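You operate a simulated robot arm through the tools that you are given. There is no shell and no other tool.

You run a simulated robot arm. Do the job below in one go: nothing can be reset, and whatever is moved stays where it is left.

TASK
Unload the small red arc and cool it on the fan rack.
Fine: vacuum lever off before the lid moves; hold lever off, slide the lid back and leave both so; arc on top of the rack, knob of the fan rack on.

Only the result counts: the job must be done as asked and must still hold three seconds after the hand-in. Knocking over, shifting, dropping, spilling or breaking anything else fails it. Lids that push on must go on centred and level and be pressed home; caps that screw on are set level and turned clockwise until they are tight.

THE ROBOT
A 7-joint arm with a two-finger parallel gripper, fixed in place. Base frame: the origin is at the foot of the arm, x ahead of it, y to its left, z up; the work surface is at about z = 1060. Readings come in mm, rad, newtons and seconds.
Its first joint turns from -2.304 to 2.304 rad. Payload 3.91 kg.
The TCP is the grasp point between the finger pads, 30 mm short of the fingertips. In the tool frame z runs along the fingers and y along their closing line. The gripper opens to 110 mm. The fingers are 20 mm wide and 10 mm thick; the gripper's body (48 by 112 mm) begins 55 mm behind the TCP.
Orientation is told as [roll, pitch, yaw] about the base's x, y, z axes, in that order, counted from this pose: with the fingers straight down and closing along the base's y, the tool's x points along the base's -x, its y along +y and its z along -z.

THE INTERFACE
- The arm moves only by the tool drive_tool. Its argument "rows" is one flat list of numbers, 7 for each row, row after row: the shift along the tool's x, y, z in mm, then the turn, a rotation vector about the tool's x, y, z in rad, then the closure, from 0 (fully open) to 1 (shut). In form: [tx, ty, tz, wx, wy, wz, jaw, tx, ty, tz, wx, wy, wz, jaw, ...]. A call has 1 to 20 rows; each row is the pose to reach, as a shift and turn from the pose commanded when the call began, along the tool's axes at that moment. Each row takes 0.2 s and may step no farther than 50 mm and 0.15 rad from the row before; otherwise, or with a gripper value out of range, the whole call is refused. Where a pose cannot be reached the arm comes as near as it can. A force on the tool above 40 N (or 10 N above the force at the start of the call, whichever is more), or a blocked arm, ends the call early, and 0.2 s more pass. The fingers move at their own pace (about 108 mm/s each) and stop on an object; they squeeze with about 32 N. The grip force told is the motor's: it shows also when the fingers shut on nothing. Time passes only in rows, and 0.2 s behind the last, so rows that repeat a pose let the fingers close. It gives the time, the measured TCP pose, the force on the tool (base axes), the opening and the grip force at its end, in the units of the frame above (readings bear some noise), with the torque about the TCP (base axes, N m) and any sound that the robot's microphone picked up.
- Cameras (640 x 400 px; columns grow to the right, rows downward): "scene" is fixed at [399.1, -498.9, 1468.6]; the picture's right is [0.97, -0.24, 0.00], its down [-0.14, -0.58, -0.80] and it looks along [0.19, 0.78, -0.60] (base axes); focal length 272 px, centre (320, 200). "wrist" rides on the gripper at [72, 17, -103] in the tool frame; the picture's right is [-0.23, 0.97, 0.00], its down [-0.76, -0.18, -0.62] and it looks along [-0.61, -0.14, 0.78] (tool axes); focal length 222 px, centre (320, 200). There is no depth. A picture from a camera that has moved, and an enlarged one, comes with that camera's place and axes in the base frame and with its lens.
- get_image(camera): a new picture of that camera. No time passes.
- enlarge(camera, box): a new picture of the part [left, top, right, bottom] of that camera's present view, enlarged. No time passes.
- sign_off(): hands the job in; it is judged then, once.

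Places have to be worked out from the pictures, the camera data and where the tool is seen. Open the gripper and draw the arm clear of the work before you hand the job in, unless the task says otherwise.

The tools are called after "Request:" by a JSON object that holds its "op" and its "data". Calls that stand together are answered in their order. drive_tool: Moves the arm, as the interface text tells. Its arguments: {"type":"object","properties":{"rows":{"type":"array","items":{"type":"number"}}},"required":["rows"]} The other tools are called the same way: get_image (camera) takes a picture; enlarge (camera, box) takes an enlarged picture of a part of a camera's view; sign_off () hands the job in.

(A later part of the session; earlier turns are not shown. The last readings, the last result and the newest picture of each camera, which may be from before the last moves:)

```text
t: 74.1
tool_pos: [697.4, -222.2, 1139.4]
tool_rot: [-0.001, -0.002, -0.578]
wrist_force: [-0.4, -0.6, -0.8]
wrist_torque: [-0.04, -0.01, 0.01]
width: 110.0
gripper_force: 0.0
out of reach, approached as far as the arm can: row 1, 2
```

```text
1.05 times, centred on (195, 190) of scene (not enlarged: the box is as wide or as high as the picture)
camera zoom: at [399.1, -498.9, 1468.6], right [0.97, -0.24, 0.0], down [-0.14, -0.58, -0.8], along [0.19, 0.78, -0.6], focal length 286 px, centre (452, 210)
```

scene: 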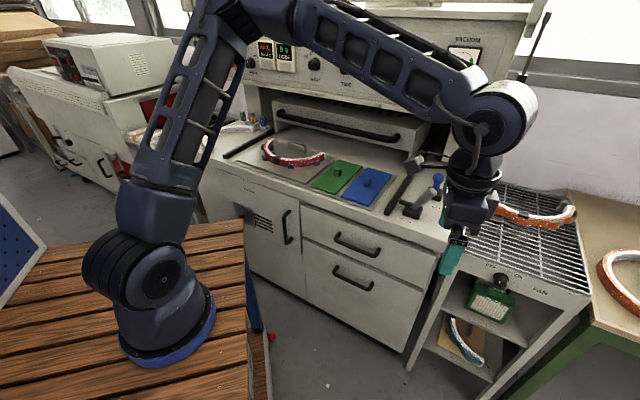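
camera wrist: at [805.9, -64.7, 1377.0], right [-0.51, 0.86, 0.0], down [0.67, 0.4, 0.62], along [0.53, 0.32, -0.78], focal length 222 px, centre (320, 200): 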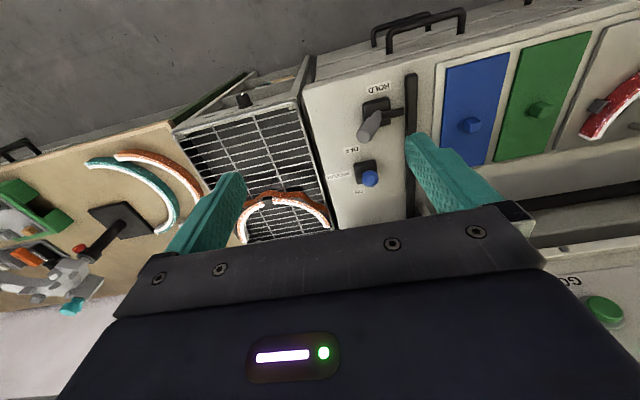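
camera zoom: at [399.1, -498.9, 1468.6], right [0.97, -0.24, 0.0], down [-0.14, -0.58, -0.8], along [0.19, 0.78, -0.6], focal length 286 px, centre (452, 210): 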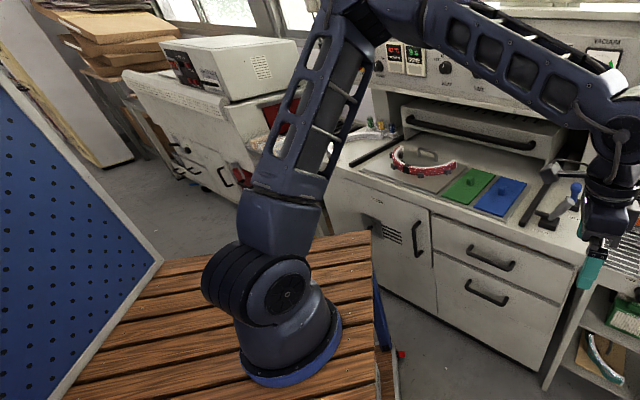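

The shoulder is on the "flipped" branch with joint 1 at its limit. I plan to bring the arm back to the normal posture: swing the tool left at a safe height, retract near the base, then extend again. First the swing to about (520,300,1230).

Request:
{"op": "drive_tool", "data": {"rows": [36, 28, -8, 0, 0, -0.065, 0, 72, 57, -15, 0, 0, -0.13, 0, 108, 85, -23, 0, 0, -0.195, 0, 144, 113, -30, 0, 0, -0.26, 0, 181, 142, -38, 0, 0, -0.325, 0, 217, 170, -45, 0, 0, -0.39, 0, 253, 199, -53, 0, 0, -0.455, 0, 289, 227, -61, 0, 0, -0.52, 0, 325, 255, -68, 0, 0, -0.585, 0, 361, 284, -76, 0, 0, -0.65, 0, 397, 312, -83, 0, 0, -0.715, 0, 433, 340, -91, 0, 0, -0.778, 0]}}

Request:
{"op": "get_image", "data": {"camera": "scene"}}

```text
t: 76.7
tool_pos: [522.5, 301.7, 1226.4]
tool_rot: [0.001, 0.001, 0.2]
wrist_force: [0.6, 0.2, 0.2]
wrist_torque: [0.02, 0.01, -0.03]
width: 110.0
gripper_force: 0.1
```

```text
taken
```

scene: 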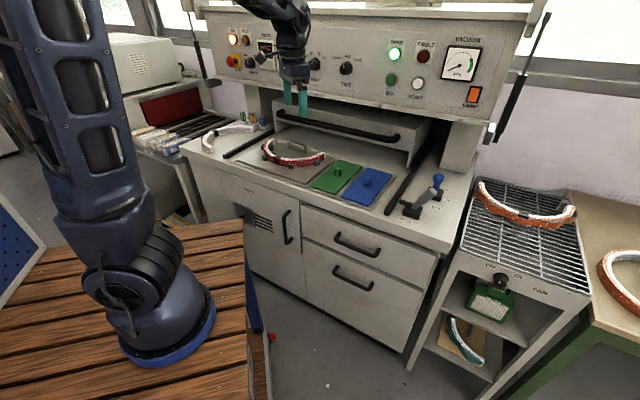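

I look at the shoulder posture in detail now.

Request:
{"op": "enlarge", "data": {"camera": "scene", "box": [60, 180, 260, 380]}}

```text
2.00 times, centred on (160, 280) of scene
camera zoom: at [399.1, -498.9, 1468.6], right [0.97, -0.24, 0.0], down [-0.14, -0.58, -0.8], along [0.19, 0.78, -0.6], focal length 544 px, centre (640, 40)
```

zoom: 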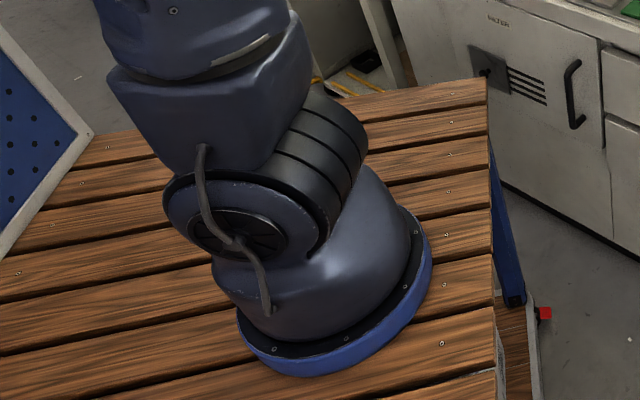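

The shoulder has moved back partway. I hold the pose a moment to see whether the posture relaxes by itself.

Request:
{"op": "drive_tool", "data": {"rows": [0, 0, 0, 0, 0, 0, 0, 0, 0, 0, 0, 0, 0, 0, 0, 0, 0, 0, 0, 0, 0, 0, 0, 0, 0, 0, 0, 0, 0, 0, 0, 0, 0, 0, 0, 0, 0, 0, 0, 0, 0, 0]}}

Request:
{"op": "enlarge", "data": {"camera": "scene", "box": [60, 180, 260, 380]}}

```text
t: 78.1
tool_pos: [522.2, 300.9, 1228.4]
tool_rot: [0.001, 0.0, 0.197]
wrist_force: [-0.2, 0.6, -0.1]
wrist_torque: [0.01, -0.04, 0.0]
width: 110.0
gripper_force: 0.0
```

```text
2.00 times, centred on (160, 280) of scene
camera zoom: at [399.1, -498.9, 1468.6], right [0.97, -0.24, 0.0], down [-0.14, -0.58, -0.8], along [0.19, 0.78, -0.6], focal length 544 px, centre (640, 40)
```

zoom: 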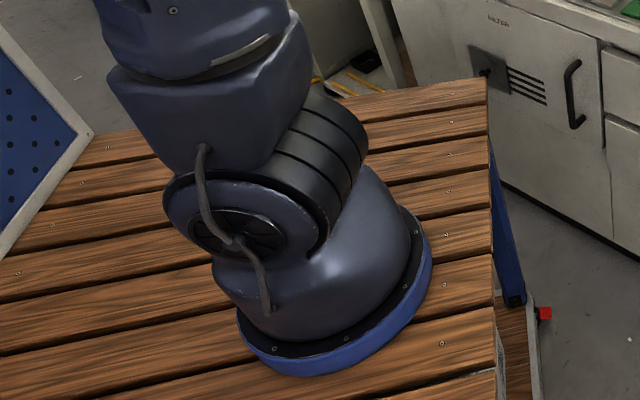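

No change while holding, but the posture is better than before. I try going out to the right again from here, with a steadier yaw, toward (720,-280,1228).

Request:
{"op": "drive_tool", "data": {"rows": [-9, -46, 0, 0, 0, 0.05, 0, -19, -92, 0, 0, 0, 0.1, 0, -28, -137, 0, 0, 0, 0.15, 0, -38, -183, 0, 0, 0, 0.2, 0, -47, -229, 0, 0, 0, 0.25, 0, -57, -274, 0, 0, 0, 0.3, 0, -67, -320, 0, 0, 0, 0.35, 0, -69, -368, 0, 0, 0, 0.4, 0, -71, -416, 0, 0, 0, 0.45, 0, -74, -464, 0, 0, 0, 0.5, 0, -76, -512, 0, 0, 0, 0.55, 0, -78, -560, 0, 0, 0, 0.6, 0, -80, -608, 0, 0, 0, 0.65, 0]}}

Request:
{"op": "get_image", "data": {"camera": "scene"}}

```text
t: 80.9
tool_pos: [719.5, -277.5, 1232.8]
tool_rot: [0.0, 0.0, -0.453]
wrist_force: [-0.5, 0.5, 0.4]
wrist_torque: [-0.02, -0.02, 0.01]
width: 109.9
gripper_force: 0.0
```

```text
taken
```

scene: 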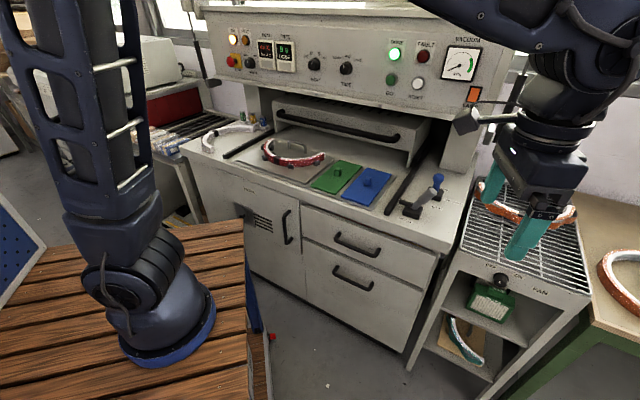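

It reached (720,-278,1233) easily, so the posture problem is solved. Now I swing the tool to horizontal, pointing at the rack front, ending about 120 mm in front of the knob at z≈801.

Request:
{"op": "drive_tool", "data": {"rows": [-12.6, 15.1, 36.4, -0.082, -0.0299, 0, 0.2, -25.2, 29.8, 71, -0.164, -0.0598, 0, 0.45, -37.6, 44.4, 103.8, -0.2459, -0.0897, 0, 0.45, -49.9, 58.6, 134.8, -0.3279, -0.1196, 0, 0.45, -61.9, 72.2, 164.1, -0.4099, -0.1495, 0, 0.45, -73.8, 84.9, 191.7, -0.4919, -0.1794, 0, 0.45, -85.3, 96.9, 217.9, -0.5739, -0.2093, 0, 0.45, -96.4, 107.9, 242.4, -0.6558, -0.2392, 0, 0.45, -107.1, 117.7, 265.6, -0.7378, -0.2691, 0, 0.45, -117.4, 126.4, 287.5, -0.8198, -0.299, 0, 0.45, -127.2, 133.7, 308.2, -0.9017, -0.3289, 0, 0.45, -136.5, 139.7, 327.9, -0.9837, -0.3588, 0, 0.45, -145.3, 144.1, 346.6, -1.0657, -0.3887, 0, 0.45, -153.4, 147, 364.6, -1.1477, -0.4186, 0, 0.45, -161.1, 148.3, 381.9, -1.2297, -0.4485, 0, 0.45, -168.1, 148, 398.9, -1.3117, -0.4784, 0, 0.45, -174.5, 145.8, 415.3, -1.3936, -0.5082, 0, 0.45, -180.2, 142.1, 431.8, -1.4756, -0.5382, 0, 0.45]}}

Request:
{"op": "get_image", "data": {"camera": "wrist"}}

Request:
{"op": "get_image", "data": {"camera": "scene"}}

```text
t: 84.7
tool_pos: [943.6, -233.3, 796.3]
tool_rot: [1.572, -0.35, -0.805]
wrist_force: [0.6, -0.1, 1.0]
wrist_torque: [0.0, 0.06, 0.0]
width: 60.3
gripper_force: 0.1
```

```text
taken
camera wrist: at [818.0, -250.5, 786.7], right [-0.09, 0.09, 0.99], down [0.09, -0.99, 0.09], along [0.99, 0.1, 0.08], focal length 222 px, centre (320, 200)
```

wrist: 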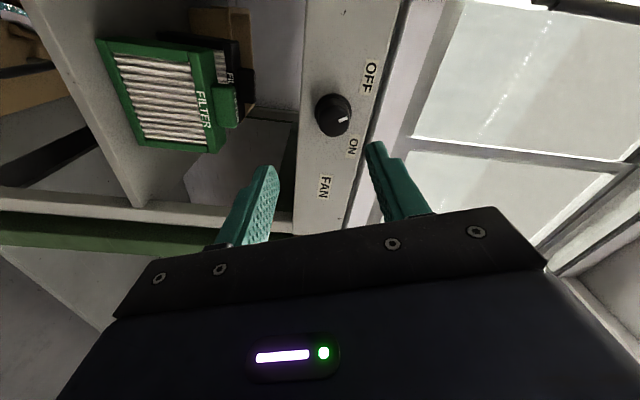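

```text
taken
```

scene: 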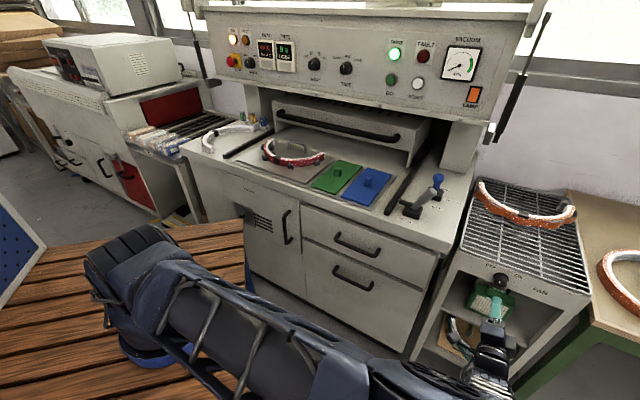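

The tool is horizontal in front of the rack; the knob and labels show well. I enlarge the knob.

Request:
{"op": "enlarge", "data": {"camera": "wrist", "box": [280, 40, 400, 220]}}

Request:
{"op": "enlarge", "data": {"camera": "scene", "box": [440, 250, 600, 380]}}

```text
2.22 times, centred on (340, 130) of wrist
camera zoom: at [818.0, -250.5, 786.7], right [-0.09, 0.09, 0.99], down [0.09, -0.99, 0.09], along [0.99, 0.1, 0.08], focal length 494 px, centre (276, 356)
```

zoom: 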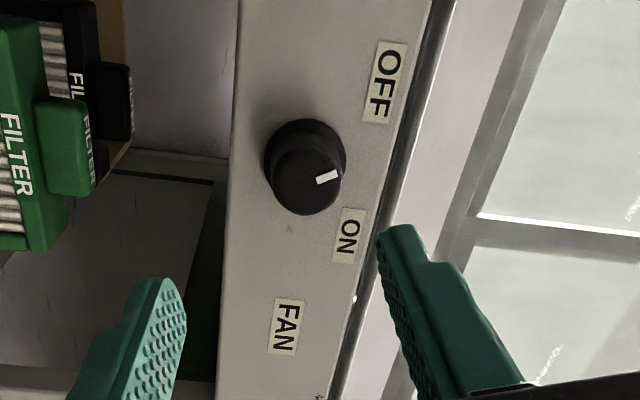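

```text
3.08 times, centred on (520, 315) of scene
camera zoom: at [399.1, -498.9, 1468.6], right [0.97, -0.24, 0.0], down [-0.14, -0.58, -0.8], along [0.19, 0.78, -0.6], focal length 837 px, centre (-295, -154)
```

zoom: 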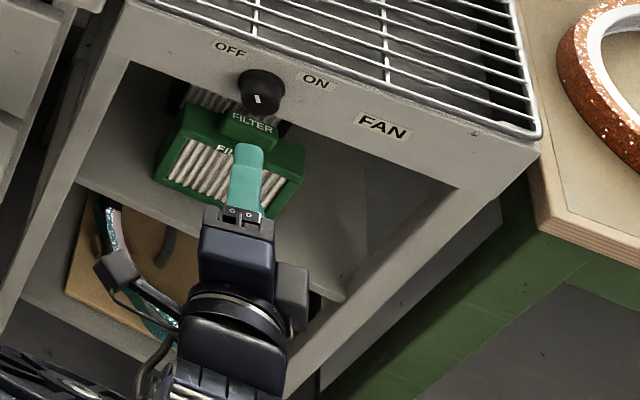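

Knob estimated at r≈816, z≈808, sticking out from the panel (b≈650) to b≈617. I align with it, pre-roll the gripper by -0.5 rad and approach to just before it.

Request:
{"op": "drive_tool", "data": {"rows": [0.6, 3.3, 10, 0, 0, -0.125, 0.45, 1.2, 6.6, 22, 0, 0, -0.25, 0.45, 1.8, 10, 35, 0, 0, -0.375, 0.45, 2.4, 13.3, 48, 0, 0, -0.5, 0.45, 2.4, 13.3, 58, 0, 0, -0.5, 0.45]}}

Request:
{"op": "get_image", "data": {"camera": "wrist"}}

Request:
{"op": "enlarge", "data": {"camera": "scene", "box": [460, 250, 560, 330]}}

```text
t: 85.9
tool_pos: [979.9, -186.7, 810.5]
tool_rot: [1.569, -0.851, -0.803]
wrist_force: [-0.8, -0.6, 0.3]
wrist_torque: [-0.01, -0.03, -0.04]
width: 60.4
gripper_force: 0.2
```

```text
taken
camera wrist: at [863.5, -214.6, 765.9], right [-0.4, 0.42, 0.81], down [-0.01, -0.89, 0.46], along [0.91, 0.18, 0.36], focal length 222 px, centre (320, 200)
```

wrist: 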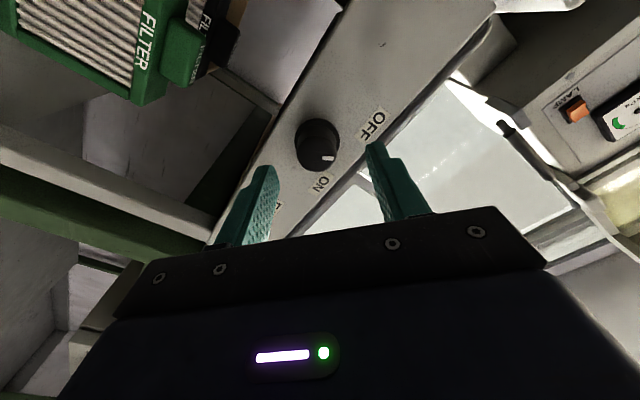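

```text
5.00 times, centred on (510, 290) of scene
camera zoom: at [399.1, -498.9, 1468.6], right [0.97, -0.24, 0.0], down [-0.14, -0.58, -0.8], along [0.19, 0.78, -0.6], focal length 1361 px, centre (-630, -250)
```

zoom: 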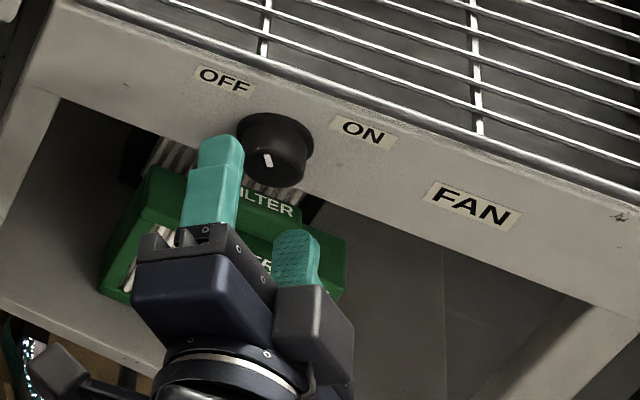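

The knob is centred on the tool axis. I advance 36 mm so the fingertips enclose it, then close.

Request:
{"op": "drive_tool", "data": {"rows": [0, 0, 15, 0, 0, 0, 0.45, 0, 0, 28, 0, 0, 0, 0.45, 0, 0, 36, 0, 0, 0, 0.45, 0, 0, 36, 0, 0, 0, 0.45]}}

Request:
{"op": "get_image", "data": {"camera": "wrist"}}

Request:
{"op": "enlarge", "data": {"camera": "scene", "box": [460, 250, 560, 330]}}

```text
t: 86.9
tool_pos: [1003.4, -162.1, 809.3]
tool_rot: [1.569, -0.85, -0.8]
wrist_force: [-0.3, 0.6, 0.4]
wrist_torque: [0.04, 0.01, 0.02]
width: 60.6
gripper_force: 0.1
```

```text
taken
camera wrist: at [887.7, -189.3, 765.3], right [-0.4, 0.42, 0.81], down [-0.01, -0.89, 0.46], along [0.91, 0.18, 0.36], focal length 222 px, centre (320, 200)
```

wrist: 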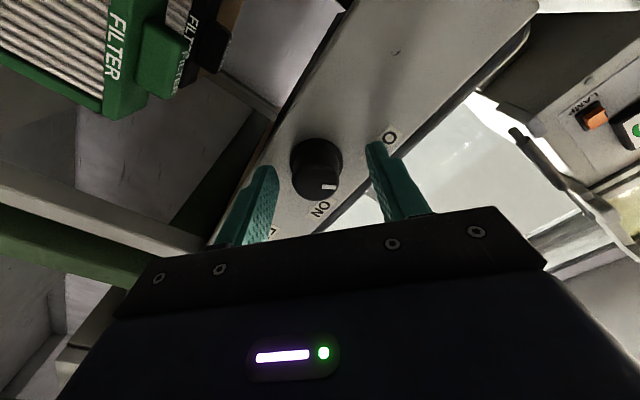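

```text
5.00 times, centred on (510, 290) of scene
camera zoom: at [399.1, -498.9, 1468.6], right [0.97, -0.24, 0.0], down [-0.14, -0.58, -0.8], along [0.19, 0.78, -0.6], focal length 1361 px, centre (-630, -250)
```

zoom: 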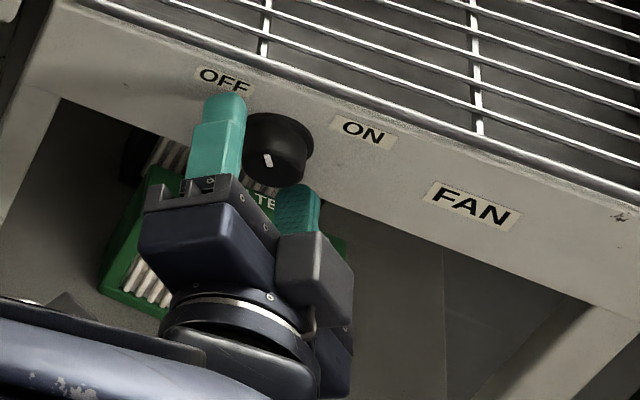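

The knob face sits about 8 mm ahead of the TCP, so the fingertips overlap it by ~22 mm. I close on it.

Request:
{"op": "drive_tool", "data": {"rows": [0, 0, 0, 0, 0, 0, 0.7, 0, 0, 0, 0, 0, 0, 1, 0, 0, 0, 0, 0, 0, 1, 0, 0, 0, 0, 0, 0, 1]}}

Request:
{"op": "get_image", "data": {"camera": "wrist"}}

```text
t: 87.9
tool_pos: [1004.1, -164.6, 806.6]
tool_rot: [1.563, -0.849, -0.802]
wrist_force: [15.6, 1.1, -10.6]
wrist_torque: [-0.21, 0.35, -0.25]
width: 34.0
gripper_force: 45.2
stopped in row 4: the force on the tool passed its limit at 41 N (the readings are from after the stop); the commanded pose is now the measured one
```

```text
taken
camera wrist: at [888.2, -191.4, 763.4], right [-0.4, 0.42, 0.81], down [-0.01, -0.89, 0.46], along [0.92, 0.18, 0.36], focal length 222 px, centre (320, 200)
```

wrist: 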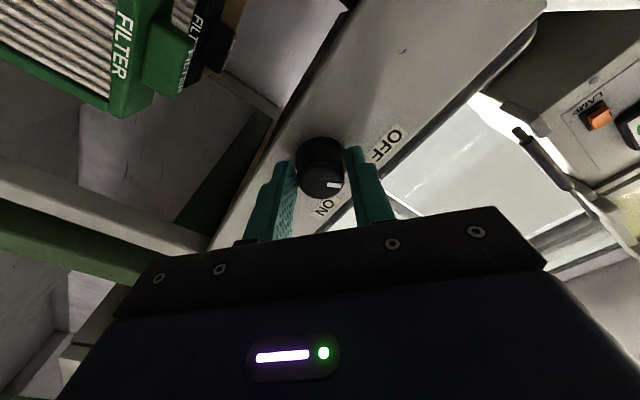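

Gripped at 34 mm. I relieve the side load by 1.5 mm and turn clockwise (about +tool z) by 0.9 rad in small steps.

Request:
{"op": "drive_tool", "data": {"rows": [0, -1.5, 0, 0, 0, 0, 1, 0, -1.5, 0, 0, 0, 0.1, 1, 0, -1.5, 0, 0, 0, 0.2, 1, 0, -1.5, 0, 0, 0, 0.3, 1, 0, -1.5, 0, 0, 0, 0.4, 1, 0, -1.5, 0, 0, 0, 0.5, 1, 0, -1.5, 0, 0, 0, 0.6, 1, 0, -1.5, 0, 0, 0, 0.7, 1, 0, -1.5, 0, 0, 0, 0.8, 1, 0, -1.5, 0, 0, 0, 0.9, 1]}}

Request:
{"op": "get_image", "data": {"camera": "wrist"}}

Request:
{"op": "enlarge", "data": {"camera": "scene", "box": [460, 250, 560, 330]}}

```text
t: 89.6
tool_pos: [1002.9, -163.7, 809.6]
tool_rot: [1.572, -0.187, -0.804]
wrist_force: [-19.5, -3.5, 12.0]
wrist_torque: [0.43, -0.51, 0.56]
width: 34.2
gripper_force: 44.7
stopped in row 8: the force on the tool passed its limit at 41 N (the readings are from after the stop); the commanded pose is now the measured one
```

```text
taken
camera wrist: at [878.1, -181.3, 811.2], right [0.03, -0.03, 1.0], down [0.1, -0.99, -0.03], along [1.0, 0.1, -0.02], focal length 222 px, centre (320, 200)
```

wrist: 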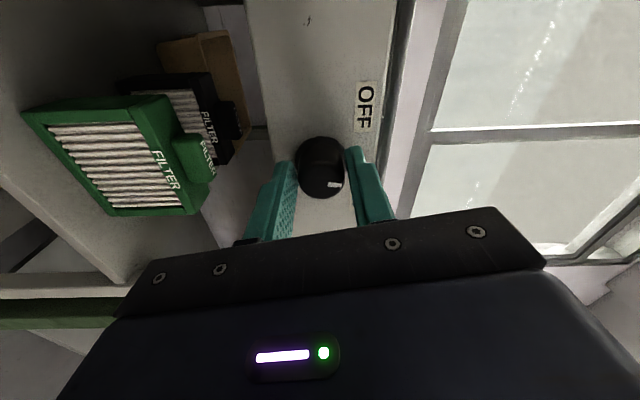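

```text
5.00 times, centred on (510, 290) of scene
camera zoom: at [399.1, -498.9, 1468.6], right [0.97, -0.24, 0.0], down [-0.14, -0.58, -0.8], along [0.19, 0.78, -0.6], focal length 1361 px, centre (-630, -250)
```

zoom: 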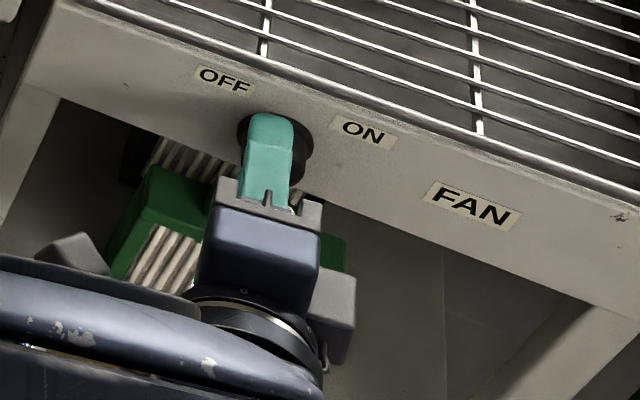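

Turned about 0.66 rad so far; side loads tripped the limit. I re-centre slightly and keep turning.

Request:
{"op": "drive_tool", "data": {"rows": [1, 1, -1, 0, 0, 0, 1, 1, 1, -1, 0, 0, 0.08, 1, 1, 1, -1, 0, 0, 0.16, 1, 1, 1, -1, 0, 0, 0.24, 1, 1, 1, -1, 0, 0, 0.32, 1, 1, 1, -1, 0, 0, 0.4, 1]}}

Request:
{"op": "get_image", "data": {"camera": "wrist"}}

Request:
{"op": "enlarge", "data": {"camera": "scene", "box": [460, 250, 560, 330]}}

```text
t: 91.0
tool_pos: [1004.4, -164.3, 810.8]
tool_rot: [1.572, 0.211, -0.802]
wrist_force: [-3.9, -5.4, 24.5]
wrist_torque: [0.02, -1.1, 0.38]
width: 33.9
gripper_force: 45.0
```

```text
taken
camera wrist: at [882.8, -186.2, 841.5], right [0.3, -0.31, 0.9], down [0.04, -0.94, -0.33], along [0.95, 0.14, -0.27], focal length 222 px, centre (320, 200)
```

wrist: 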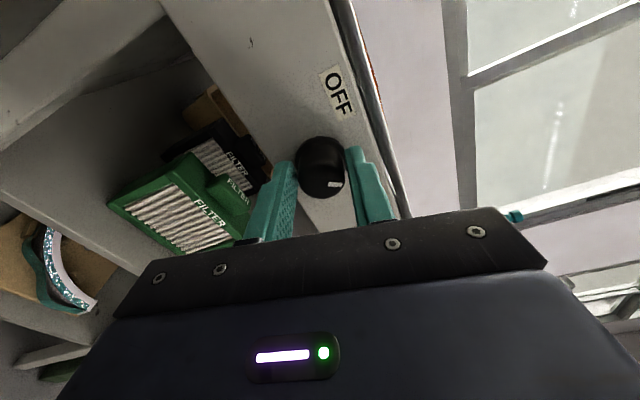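

```text
5.00 times, centred on (510, 290) of scene
camera zoom: at [399.1, -498.9, 1468.6], right [0.97, -0.24, 0.0], down [-0.14, -0.58, -0.8], along [0.19, 0.78, -0.6], focal length 1361 px, centre (-630, -250)
```

zoom: 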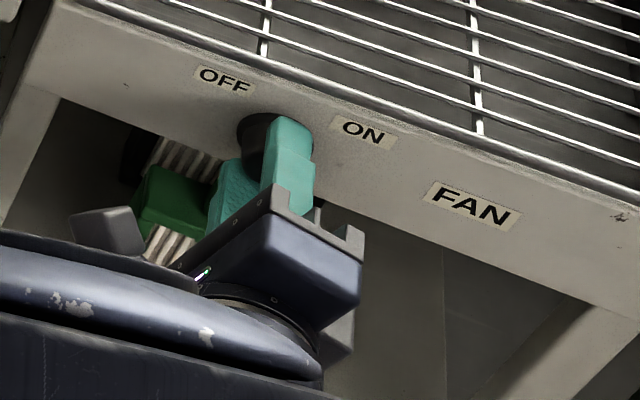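

Turned about 61° in total; no stop and no fan sound yet. I continue clockwise.

Request:
{"op": "drive_tool", "data": {"rows": [0, 0.5, 0, 0, 0, 0.08, 1, 0, 0.5, 0, 0, 0, 0.16, 1, 0, 0.5, 0, 0, 0, 0.24, 1, 0, 0.5, 0, 0, 0, 0.32, 1]}}

Request:
{"op": "get_image", "data": {"camera": "wrist"}}

Request:
{"op": "enlarge", "data": {"camera": "scene", "box": [460, 250, 560, 330]}}

```text
t: 91.9
tool_pos: [1002.8, -163.0, 813.0]
tool_rot: [1.575, 0.457, -0.801]
wrist_force: [-20.5, -5.4, 9.5]
wrist_torque: [-0.09, -0.78, 1.16]
width: 33.8
gripper_force: 45.0
stopped in row 4: the force on the tool passed its limit at 42 N (the readings are from after the stop); the commanded pose is now the measured one
```

```text
taken
camera wrist: at [889.0, -193.8, 858.0], right [0.44, -0.46, 0.77], down [-0.03, -0.87, -0.5], along [0.9, 0.2, -0.39], focal length 222 px, centre (320, 200)
```

wrist: 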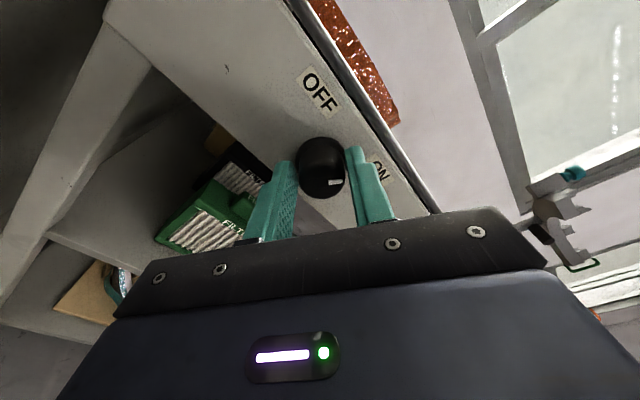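

```text
5.00 times, centred on (510, 290) of scene
camera zoom: at [399.1, -498.9, 1468.6], right [0.97, -0.24, 0.0], down [-0.14, -0.58, -0.8], along [0.19, 0.78, -0.6], focal length 1361 px, centre (-630, -250)
```

zoom: 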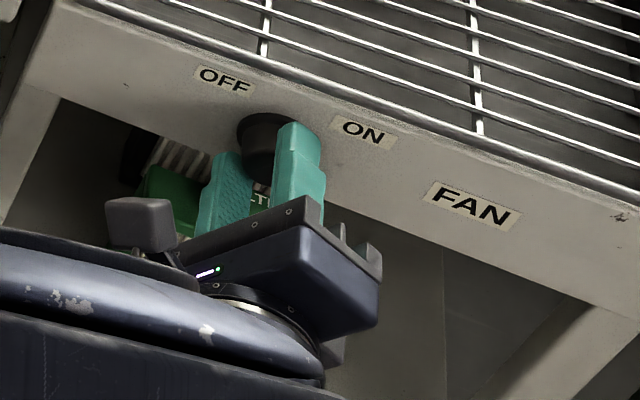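

Total turn ≈75°, mark still turning with the gripper. I ease the side load and continue a little further, watching for a stop or slip.

Request:
{"op": "drive_tool", "data": {"rows": [1.3, 0.5, -1.5, 0, 0, 0, 1, 1.3, 0.5, -1.5, 0, 0, 0.07, 1, 1.3, 0.5, -1.5, 0, 0, 0.14, 1, 1.3, 0.5, -1.5, 0, 0, 0.21, 1, 1.3, 0.5, -1.5, 0, 0, 0.28, 1]}}

Request:
{"op": "get_image", "data": {"camera": "wrist"}}

```text
t: 93.1
tool_pos: [1001.7, -166.3, 811.9]
tool_rot: [1.574, 0.739, -0.802]
wrist_force: [-6.9, -13.5, 21.3]
wrist_torque: [-0.19, -1.19, -0.31]
width: 32.8
gripper_force: 44.6
```

```text
taken
camera wrist: at [898.2, -206.8, 873.1], right [0.57, -0.59, 0.57], down [-0.14, -0.75, -0.65], along [0.81, 0.29, -0.51], focal length 222 px, centre (320, 200)
```

wrist: 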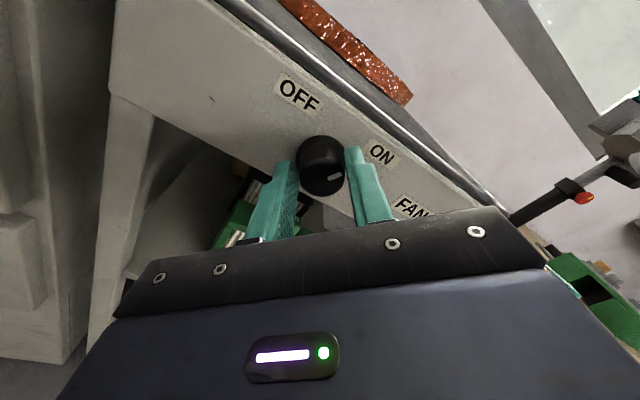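

The mark has slipped slightly in the grip, suggesting the knob is at its end stop. I check its pointing direction enlarged.

Request:
{"op": "enlarge", "data": {"camera": "wrist", "box": [260, 60, 440, 230]}}

Request:
{"op": "enlarge", "data": {"camera": "scene", "box": [460, 250, 560, 330]}}

```text
2.35 times, centred on (350, 145) of wrist
camera zoom: at [898.2, -206.8, 873.1], right [0.57, -0.59, 0.57], down [-0.14, -0.75, -0.65], along [0.81, 0.29, -0.51], focal length 523 px, centre (249, 329)
```

zoom: 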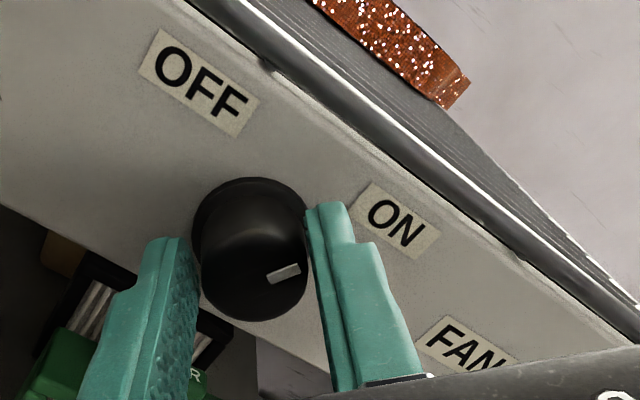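

```text
5.00 times, centred on (510, 290) of scene
camera zoom: at [399.1, -498.9, 1468.6], right [0.97, -0.24, 0.0], down [-0.14, -0.58, -0.8], along [0.19, 0.78, -0.6], focal length 1361 px, centre (-630, -250)
```

zoom: 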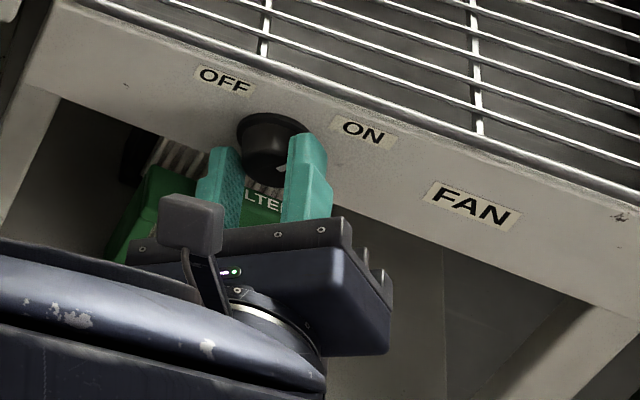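

The mark now points up-right toward ON, at the end stop. I release and back away, then check the knob stays.

Request:
{"op": "drive_tool", "data": {"rows": [0, 0, 0, 0, 0, 0, 0.6, 0, 0, 0, 0, 0, 0, 0.3, 0, 0, 0, 0, 0, 0, 0.3, 0, 0, -30, 0, 0, 0, 0.3, 0, 0, -70, 0, 0, 0, 0.3, 0, 0, -110, 0, 0, 0, 0.3]}}

Request:
{"op": "get_image", "data": {"camera": "wrist"}}

Request:
{"op": "enlarge", "data": {"camera": "scene", "box": [440, 160, 620, 310]}}

```text
t: 94.5
tool_pos: [923.3, -241.0, 811.5]
tool_rot: [1.573, 0.739, -0.802]
wrist_force: [-0.5, -0.2, -0.1]
wrist_torque: [-0.02, 0.0, 0.0]
width: 77.0
gripper_force: 0.0
```

```text
taken
camera wrist: at [819.1, -281.8, 872.6], right [0.57, -0.59, 0.57], down [-0.14, -0.75, -0.65], along [0.81, 0.29, -0.51], focal length 222 px, centre (320, 200)
```

wrist: 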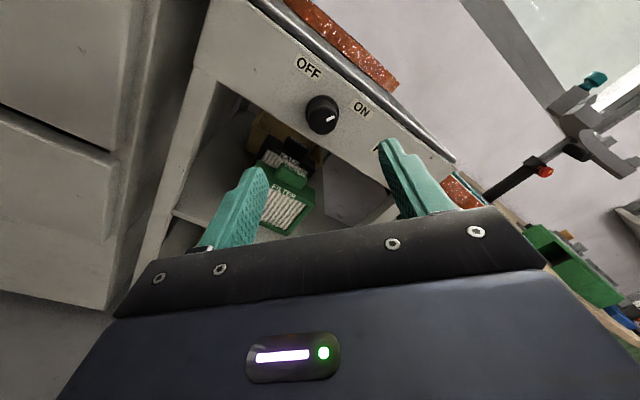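

```text
2.67 times, centred on (530, 235) of scene
camera zoom: at [399.1, -498.9, 1468.6], right [0.97, -0.24, 0.0], down [-0.14, -0.58, -0.8], along [0.19, 0.78, -0.6], focal length 726 px, centre (-240, 107)
```

zoom: 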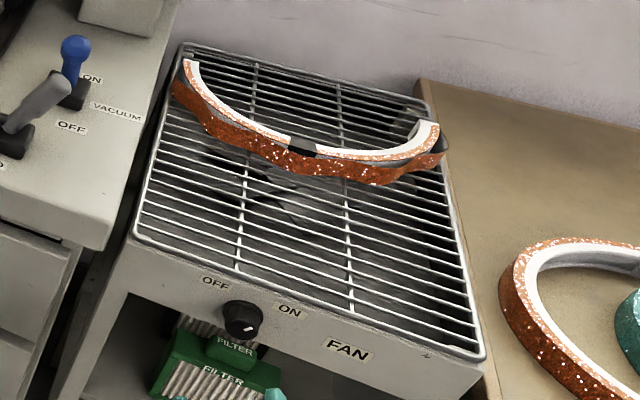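

The knob mark now points toward ON. I zoom in to verify the knob and the fan blades.

Request:
{"op": "enlarge", "data": {"camera": "scene", "box": [470, 255, 550, 310]}}

Request:
{"op": "enlarge", "data": {"camera": "wrist", "box": [270, 50, 400, 150]}}

Request:
{"op": "enlarge", "data": {"camera": "scene", "box": [480, 200, 580, 260]}}

```text
7.27 times, centred on (510, 282) of scene
camera zoom: at [399.1, -498.9, 1468.6], right [0.97, -0.24, 0.0], down [-0.14, -0.58, -0.8], along [0.19, 0.78, -0.6], focal length 1979 px, centre (-1062, -400)
```

zoom: 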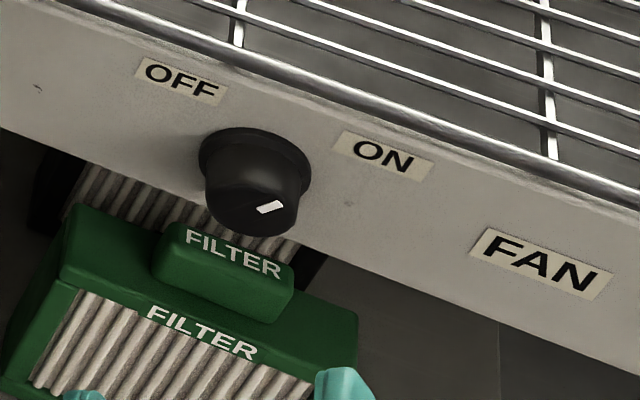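

```text
4.00 times, centred on (335, 100) of wrist
camera zoom: at [819.1, -281.8, 872.6], right [0.57, -0.59, 0.57], down [-0.14, -0.75, -0.65], along [0.81, 0.29, -0.51], focal length 888 px, centre (260, 600)
```

zoom: 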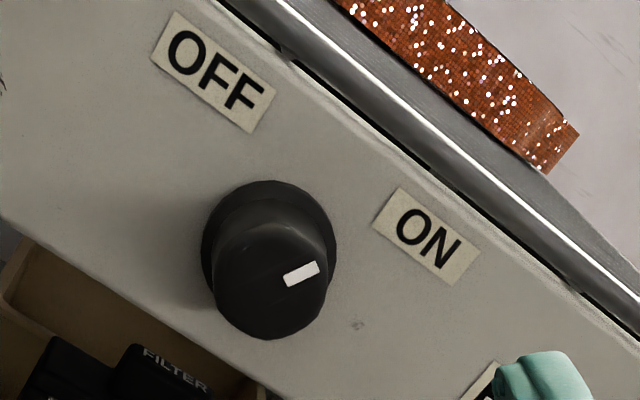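

```text
6.40 times, centred on (530, 230) of scene
camera zoom: at [399.1, -498.9, 1468.6], right [0.97, -0.24, 0.0], down [-0.14, -0.58, -0.8], along [0.19, 0.78, -0.6], focal length 1742 px, centre (-1024, 8)
```

zoom: 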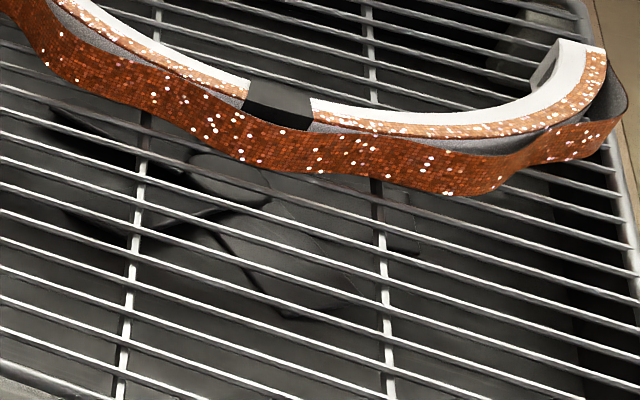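

The knob clearly points at ON. Next I bring the tool back to vertical: first undo the roll while retreating a bit, then reverse the swing upward.

Request:
{"op": "drive_tool", "data": {"rows": [0, 0, -8, 0, 0, -0.148, 0.3, 0, 0, -16, 0, 0, -0.296, 0.3, 0, 0, -24, 0, 0, -0.444, 0.3, 0, 0, -32, 0, 0, -0.592, 0.3, 0, 0, -40, 0, 0, -0.74, 0.3]}}

Request:
{"op": "drive_tool", "data": {"rows": [6.4, 15.9, 5.1, 0.0873, 0, 0, 0.3, 12.8, 31.9, 8.4, 0.1745, 0, 0, 0.3, 19.2, 48.2, 9.8, 0.2618, 0, 0, 0.3, 25.6, 65, 9.5, 0.3491, 0, 0, 0.3, 31.9, 82.5, 7.5, 0.4363, 0, 0, 0.3, 38.3, 100.7, 3.8, 0.5236, 0, 0, 0.3, 44.7, 119.7, -1.4, 0.6109, 0, 0, 0.3, 51.1, 139.9, -8.2, 0.6981, 0, 0, 0.3, 57.5, 161.3, -16.3, 0.7854, 0, 0, 0.3, 63.9, 184, -25.7, 0.8727, 0, 0, 0.3, 70.3, 208, -36.3, 0.9599, 0, 0, 0.3, 76.7, 233.6, -48, 1.0472, 0, 0, 0.3, 83.1, 260.6, -60.6, 1.1345, 0, 0, 0.3, 89.4, 289.4, -73.9, 1.2217, 0, 0, 0.3, 95.8, 319.9, -87.9, 1.309, 0, 0, 0.3, 102.2, 352, -102.3, 1.3963, 0, 0, 0.3, 108.6, 386.1, -117.1, 1.4835, 0, 0, 0.3, 115, 422, -132, 1.5708, 0, 0, 0.3]}}

Request:
{"op": "get_image", "data": {"camera": "scene"}}

```text
t: 95.7
tool_pos: [894.3, -268.7, 812.3]
tool_rot: [1.572, -0.003, -0.803]
wrist_force: [-0.9, -0.3, -0.3]
wrist_torque: [-0.01, 0.01, 0.02]
width: 76.7
gripper_force: 0.0
```

```text
t: 99.5
tool_pos: [717.0, -279.9, 1232.4]
tool_rot: [-0.002, 0.001, -0.804]
wrist_force: [-0.1, -1.2, -0.3]
wrist_torque: [-0.01, 0.06, 0.01]
width: 76.7
gripper_force: 0.1
```

```text
taken
```

scene: 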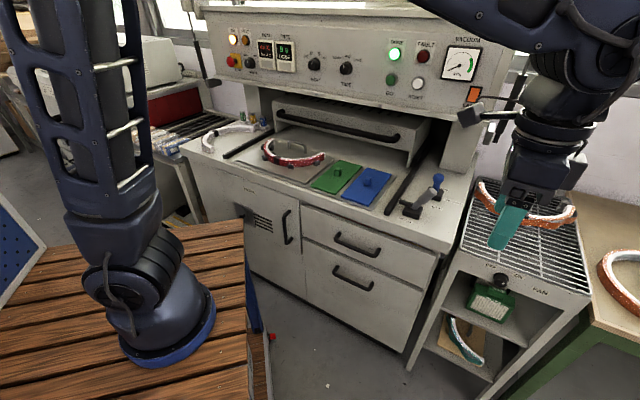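

Now a dry run of the placing pose before picking: tool leaning about 40° toward the rack's right, TCP above the intended spot (r≈853, b≈703) at z≈1030, to confirm reach.

Request:
{"op": "drive_tool", "data": {"rows": [-15.2, 34.7, 23, 0, -0.0635, 0, 0.3, -30.4, 69.5, 45, 0, -0.127, 0, 0.3, -45.4, 104.2, 66, 0, -0.19, 0, 0.3, -60.3, 138.9, 86.1, 0, -0.254, 0, 0.3, -74.9, 173.6, 105.3, 0, -0.317, 0, 0.3, -89.2, 208.4, 123.5, 0, -0.381, 0, 0.3, -103.1, 243.1, 140.9, 0, -0.444, 0, 0.3, -116.7, 277.8, 157.3, 0, -0.508, 0, 0.3, -129.8, 312.6, 173, 0, -0.571, 0, 0.3, -142.3, 347.3, 187.7, 0, -0.635, 0, 0.3, -154.3, 382, 201.8, 0, -0.698, 0, 0.3]}}

Request:
{"op": "get_image", "data": {"camera": "scene"}}

Request:
{"op": "get_image", "data": {"camera": "wrist"}}

```text
t: 101.9
tool_pos: [1102.5, -128.5, 1032.3]
tool_rot: [0.004, -0.702, -0.804]
wrist_force: [-0.6, -0.7, 2.0]
wrist_torque: [0.11, -0.01, 0.01]
width: 76.9
gripper_force: 0.1
```

```text
taken
```

scene: 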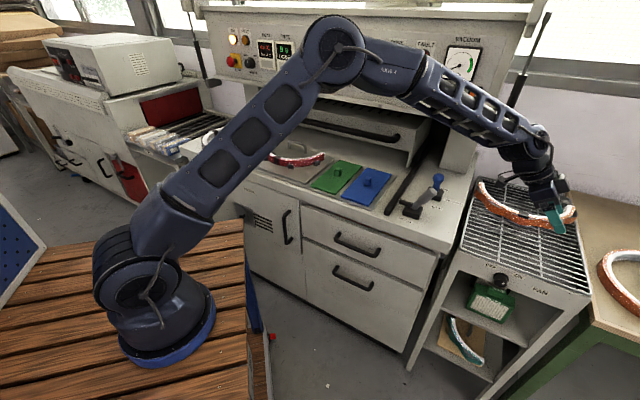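

```text
taken
camera wrist: at [1031.0, -27.9, 1063.9], right [0.82, 0.55, 0.15], down [0.0, -0.25, 0.97], along [0.57, -0.8, -0.21], focal length 222 px, centre (320, 200)
```

wrist: 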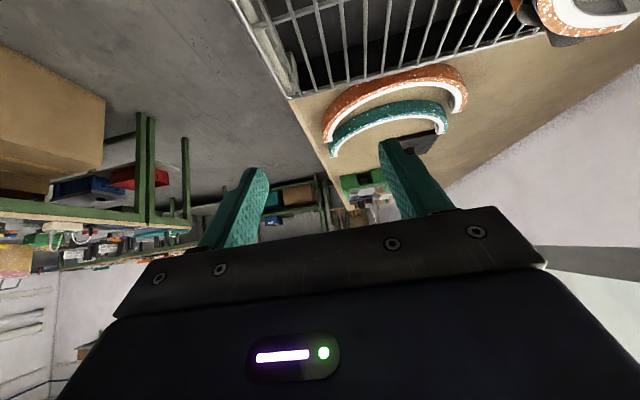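

Reach is fine there. I test lowering by 120 mm as well.

Request:
{"op": "drive_tool", "data": {"rows": [25.8, 0, 30.6, 0, 0, 0, 0.3, 51.5, 0, 61.2, 0, 0, 0, 0.3, 77.3, 0, 91.8, 0, 0, 0, 0.3]}}

Request:
{"op": "get_image", "data": {"camera": "scene"}}

```text
t: 102.7
tool_pos: [1099.9, -128.0, 910.6]
tool_rot: [0.003, -0.701, -0.806]
wrist_force: [-0.2, -0.2, 0.4]
wrist_torque: [0.06, 0.02, -0.01]
width: 76.9
gripper_force: 0.0
```

```text
taken
```

scene: 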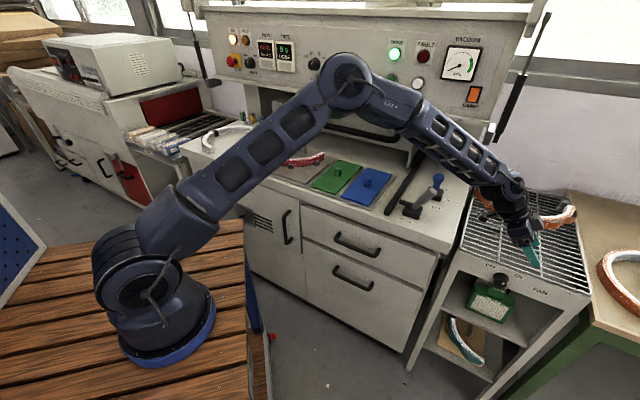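

All poses at the rack are reachable, with the same orientation usable for picking. I raise to z≈1150 and travel back along the machine to the tray with this orientation kept.

Request:
{"op": "drive_tool", "data": {"rows": [-31, 0, -36.7, 0, 0, 0, 0.3, -62, 0, -73.4, 0, 0, 0, 0.3, -92.8, 0, -110.2, 0, 0, 0, 0.3, -123.7, 0, -146.9, 0, 0, 0, 0.3, -154.6, 0, -183.6, 0, 0, 0, 0.3, -119.4, 1, -213.2, 0, 0, 0, 0.4, -84.2, 2, -242.9, 0, 0, 0, 0.55, -49, 3, -272.5, 0, 0, 0, 0.55, -13.8, 4, -302.1, 0, 0, 0, 0.55, 21.4, 4, -331.8, 0, 0, 0, 0.55, 56.5, 5, -361.4, 0, 0, 0, 0.55, 91.7, 6, -391, 0, 0, 0, 0.55, 126.9, 7, -420.6, 0, 0, 0, 0.55, 162.1, 7, -450.3, 0, 0, 0, 0.55, 197.3, 8, -479.9, 0, 0, 0, 0.55, 232.5, 9, -509.5, 0, 0, 0, 0.55, 267.7, 10, -539.2, 0, 0, 0, 0.55, 302.9, 11, -568.8, 0, 0, 0, 0.55, 338.1, 12, -598.4, 0, 0, 0, 0.55, 373.3, 12, -628, 0, 0, 0, 0.55]}}

Request:
{"op": "get_image", "data": {"camera": "scene"}}

```text
t: 106.9
tool_pos: [629.3, 383.7, 1152.1]
tool_rot: [0.002, -0.7, -0.805]
wrist_force: [0.4, -2.0, 0.2]
wrist_torque: [0.03, 0.04, -0.01]
width: 49.5
gripper_force: 0.0
```

```text
taken
```

scene: 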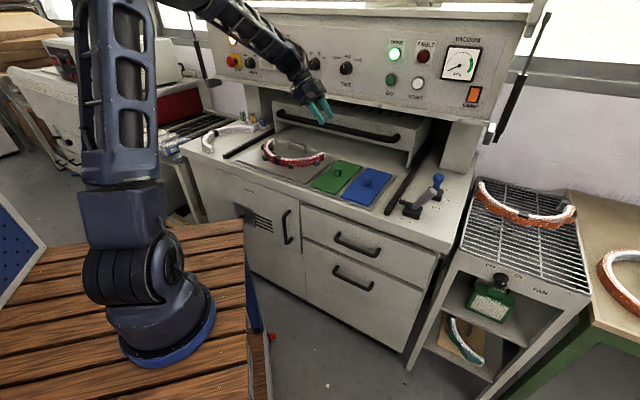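

Good. I go on to above the arc's black band at z≈1050 and look with the wrist camera.

Request:
{"op": "drive_tool", "data": {"rows": [34.4, 0, -29, 0, 0, 0, 0.55, 68.8, 0, -58, 0, 0, 0, 0.55, 103.3, 0, -86.9, 0, 0, 0, 0.55, 137.7, 0, -115.9, 0, 0, 0, 0.55, 172.1, 0, -144.9, 0, 0, 0, 0.55, 205, 0, -105.9, 0, 0, 0, 0.55, 237.8, 0, -66.9, 0, 0, 0, 0.55]}}

Request:
{"op": "get_image", "data": {"camera": "wrist"}}

Request:
{"op": "enlarge", "data": {"camera": "scene", "box": [220, 70, 400, 220]}}

```text
refused: row 6 steps farther than a row can; nothing moved
```

```text
taken
camera wrist: at [556.9, 485.2, 1184.0], right [0.82, 0.55, 0.15], down [0.0, -0.26, 0.97], along [0.57, -0.8, -0.21], focal length 222 px, centre (320, 200)
```

wrist: 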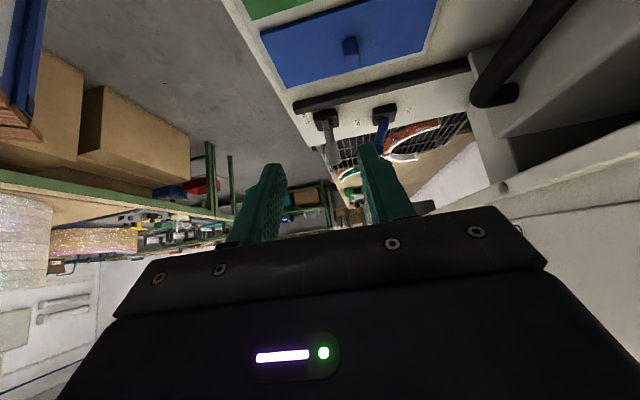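

```text
2.67 times, centred on (310, 145) of scene
camera zoom: at [399.1, -498.9, 1468.6], right [0.97, -0.24, 0.0], down [-0.14, -0.58, -0.8], along [0.19, 0.78, -0.6], focal length 726 px, centre (347, 347)
```

zoom: 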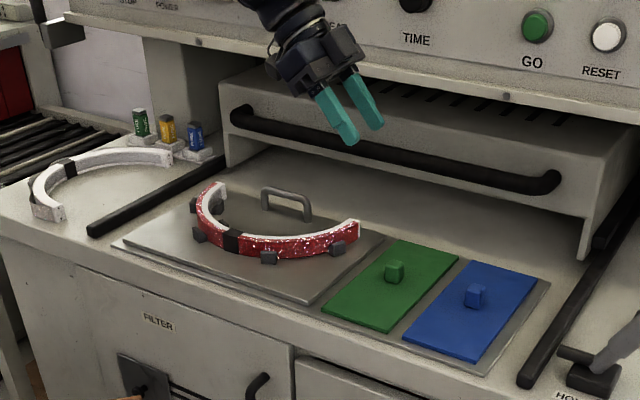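

One step was a hair too long; I resend with finer steps.

Request:
{"op": "drive_tool", "data": {"rows": [34.4, 0, -29, 0, 0, 0, 0.55, 68.8, 0, -58, 0, 0, 0, 0.55, 103.3, 0, -86.9, 0, 0, 0, 0.55, 137.7, 0, -115.9, 0, 0, 0, 0.55, 172.1, 0, -144.9, 0, 0, 0, 0.55, 194, 0, -118.9, 0, 0, 0, 0.55, 215.9, 0, -92.9, 0, 0, 0, 0.55, 237.8, 0, -66.9, 0, 0, 0, 0.55]}}

Request:
{"op": "get_image", "data": {"camera": "wrist"}}

Request:
{"op": "enlarge", "data": {"camera": "scene", "box": [220, 70, 400, 220]}}

```text
t: 108.7
tool_pos: [475.9, 541.8, 1051.9]
tool_rot: [0.002, -0.698, -0.805]
wrist_force: [0.4, -0.3, 0.1]
wrist_torque: [0.04, 0.01, 0.03]
width: 49.5
gripper_force: 0.1
```

```text
taken
camera wrist: at [403.9, 642.1, 1082.7], right [0.82, 0.55, 0.15], down [0.0, -0.26, 0.97], along [0.57, -0.79, -0.21], focal length 222 px, centre (320, 200)
```

wrist: 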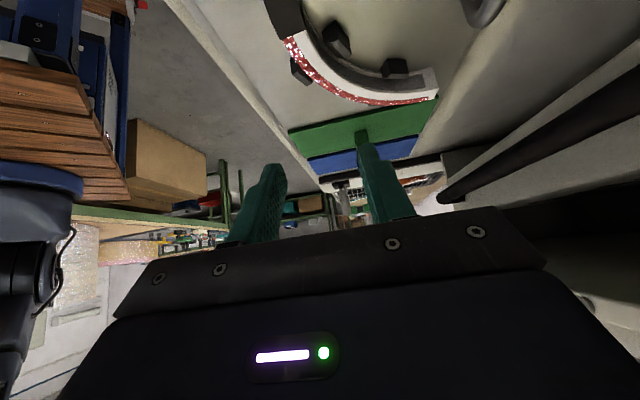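

```text
2.67 times, centred on (310, 145) of scene
camera zoom: at [399.1, -498.9, 1468.6], right [0.97, -0.24, 0.0], down [-0.14, -0.58, -0.8], along [0.19, 0.78, -0.6], focal length 726 px, centre (347, 347)
```

zoom: 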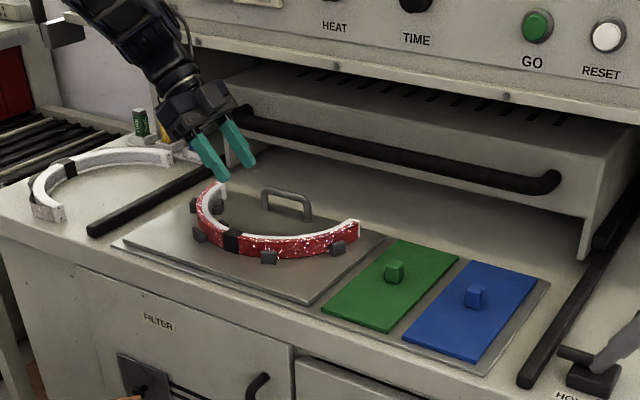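

I enlarge the wrist view around the band to refine its position.

Request:
{"op": "enlarge", "data": {"camera": "wrist", "box": [220, 0, 460, 150]}}

```text
2.67 times, centred on (340, 75) of wrist
camera zoom: at [403.9, 642.1, 1082.7], right [0.82, 0.55, 0.15], down [0.0, -0.26, 0.97], along [0.57, -0.79, -0.21], focal length 592 px, centre (267, 533)
```

zoom: 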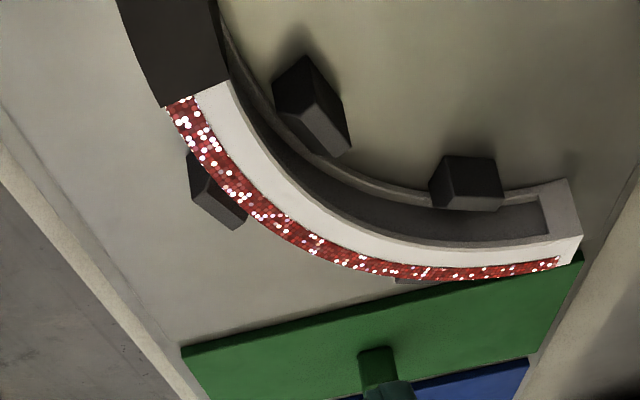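

The arc is a channel about 27–30 mm wide at the band (outer face b≈706, inner rim b≈732); the TCP is centred on it (b≈719, r≈-59). I descend straight to z≈926, slowing at the end.

Request:
{"op": "drive_tool", "data": {"rows": [20, 0, 23.7, 0, 0, 0, 0.55, 40, 0, 47.5, 0, 0, 0, 0.55, 58, 0, 68.9, 0, 0, 0, 0.55, 70, 0, 83.2, 0, 0, 0, 0.55, 77, 0, 91.5, 0, 0, 0, 0.55, 81, 0, 96.2, 0, 0, 0, 0.55, 81, 0, 96.2, 0, 0, 0, 0.55]}}

Request:
{"op": "get_image", "data": {"camera": "wrist"}}

Request:
{"op": "enlarge", "data": {"camera": "scene", "box": [230, 100, 350, 200]}}

```text
t: 110.3
tool_pos: [476.4, 543.3, 925.4]
tool_rot: [0.0, -0.7, -0.804]
wrist_force: [-1.4, -0.1, 7.7]
wrist_torque: [-0.23, 0.12, 0.08]
width: 49.7
gripper_force: 0.1
```

```text
taken
camera wrist: at [403.6, 643.8, 957.0], right [0.82, 0.55, 0.15], down [0.0, -0.26, 0.97], along [0.57, -0.79, -0.21], focal length 222 px, centre (320, 200)
```

wrist: 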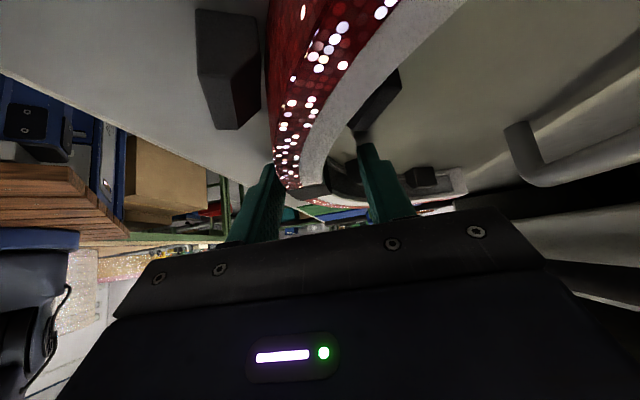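

```text
4.00 times, centred on (290, 150) of scene
camera zoom: at [399.1, -498.9, 1468.6], right [0.97, -0.24, 0.0], down [-0.14, -0.58, -0.8], along [0.19, 0.78, -0.6], focal length 1089 px, centre (440, 400)
```

zoom: 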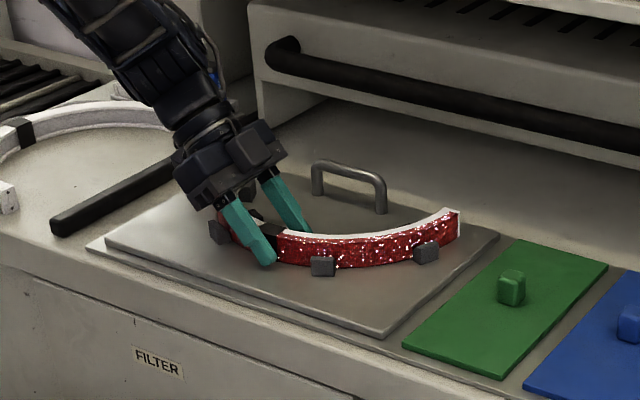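

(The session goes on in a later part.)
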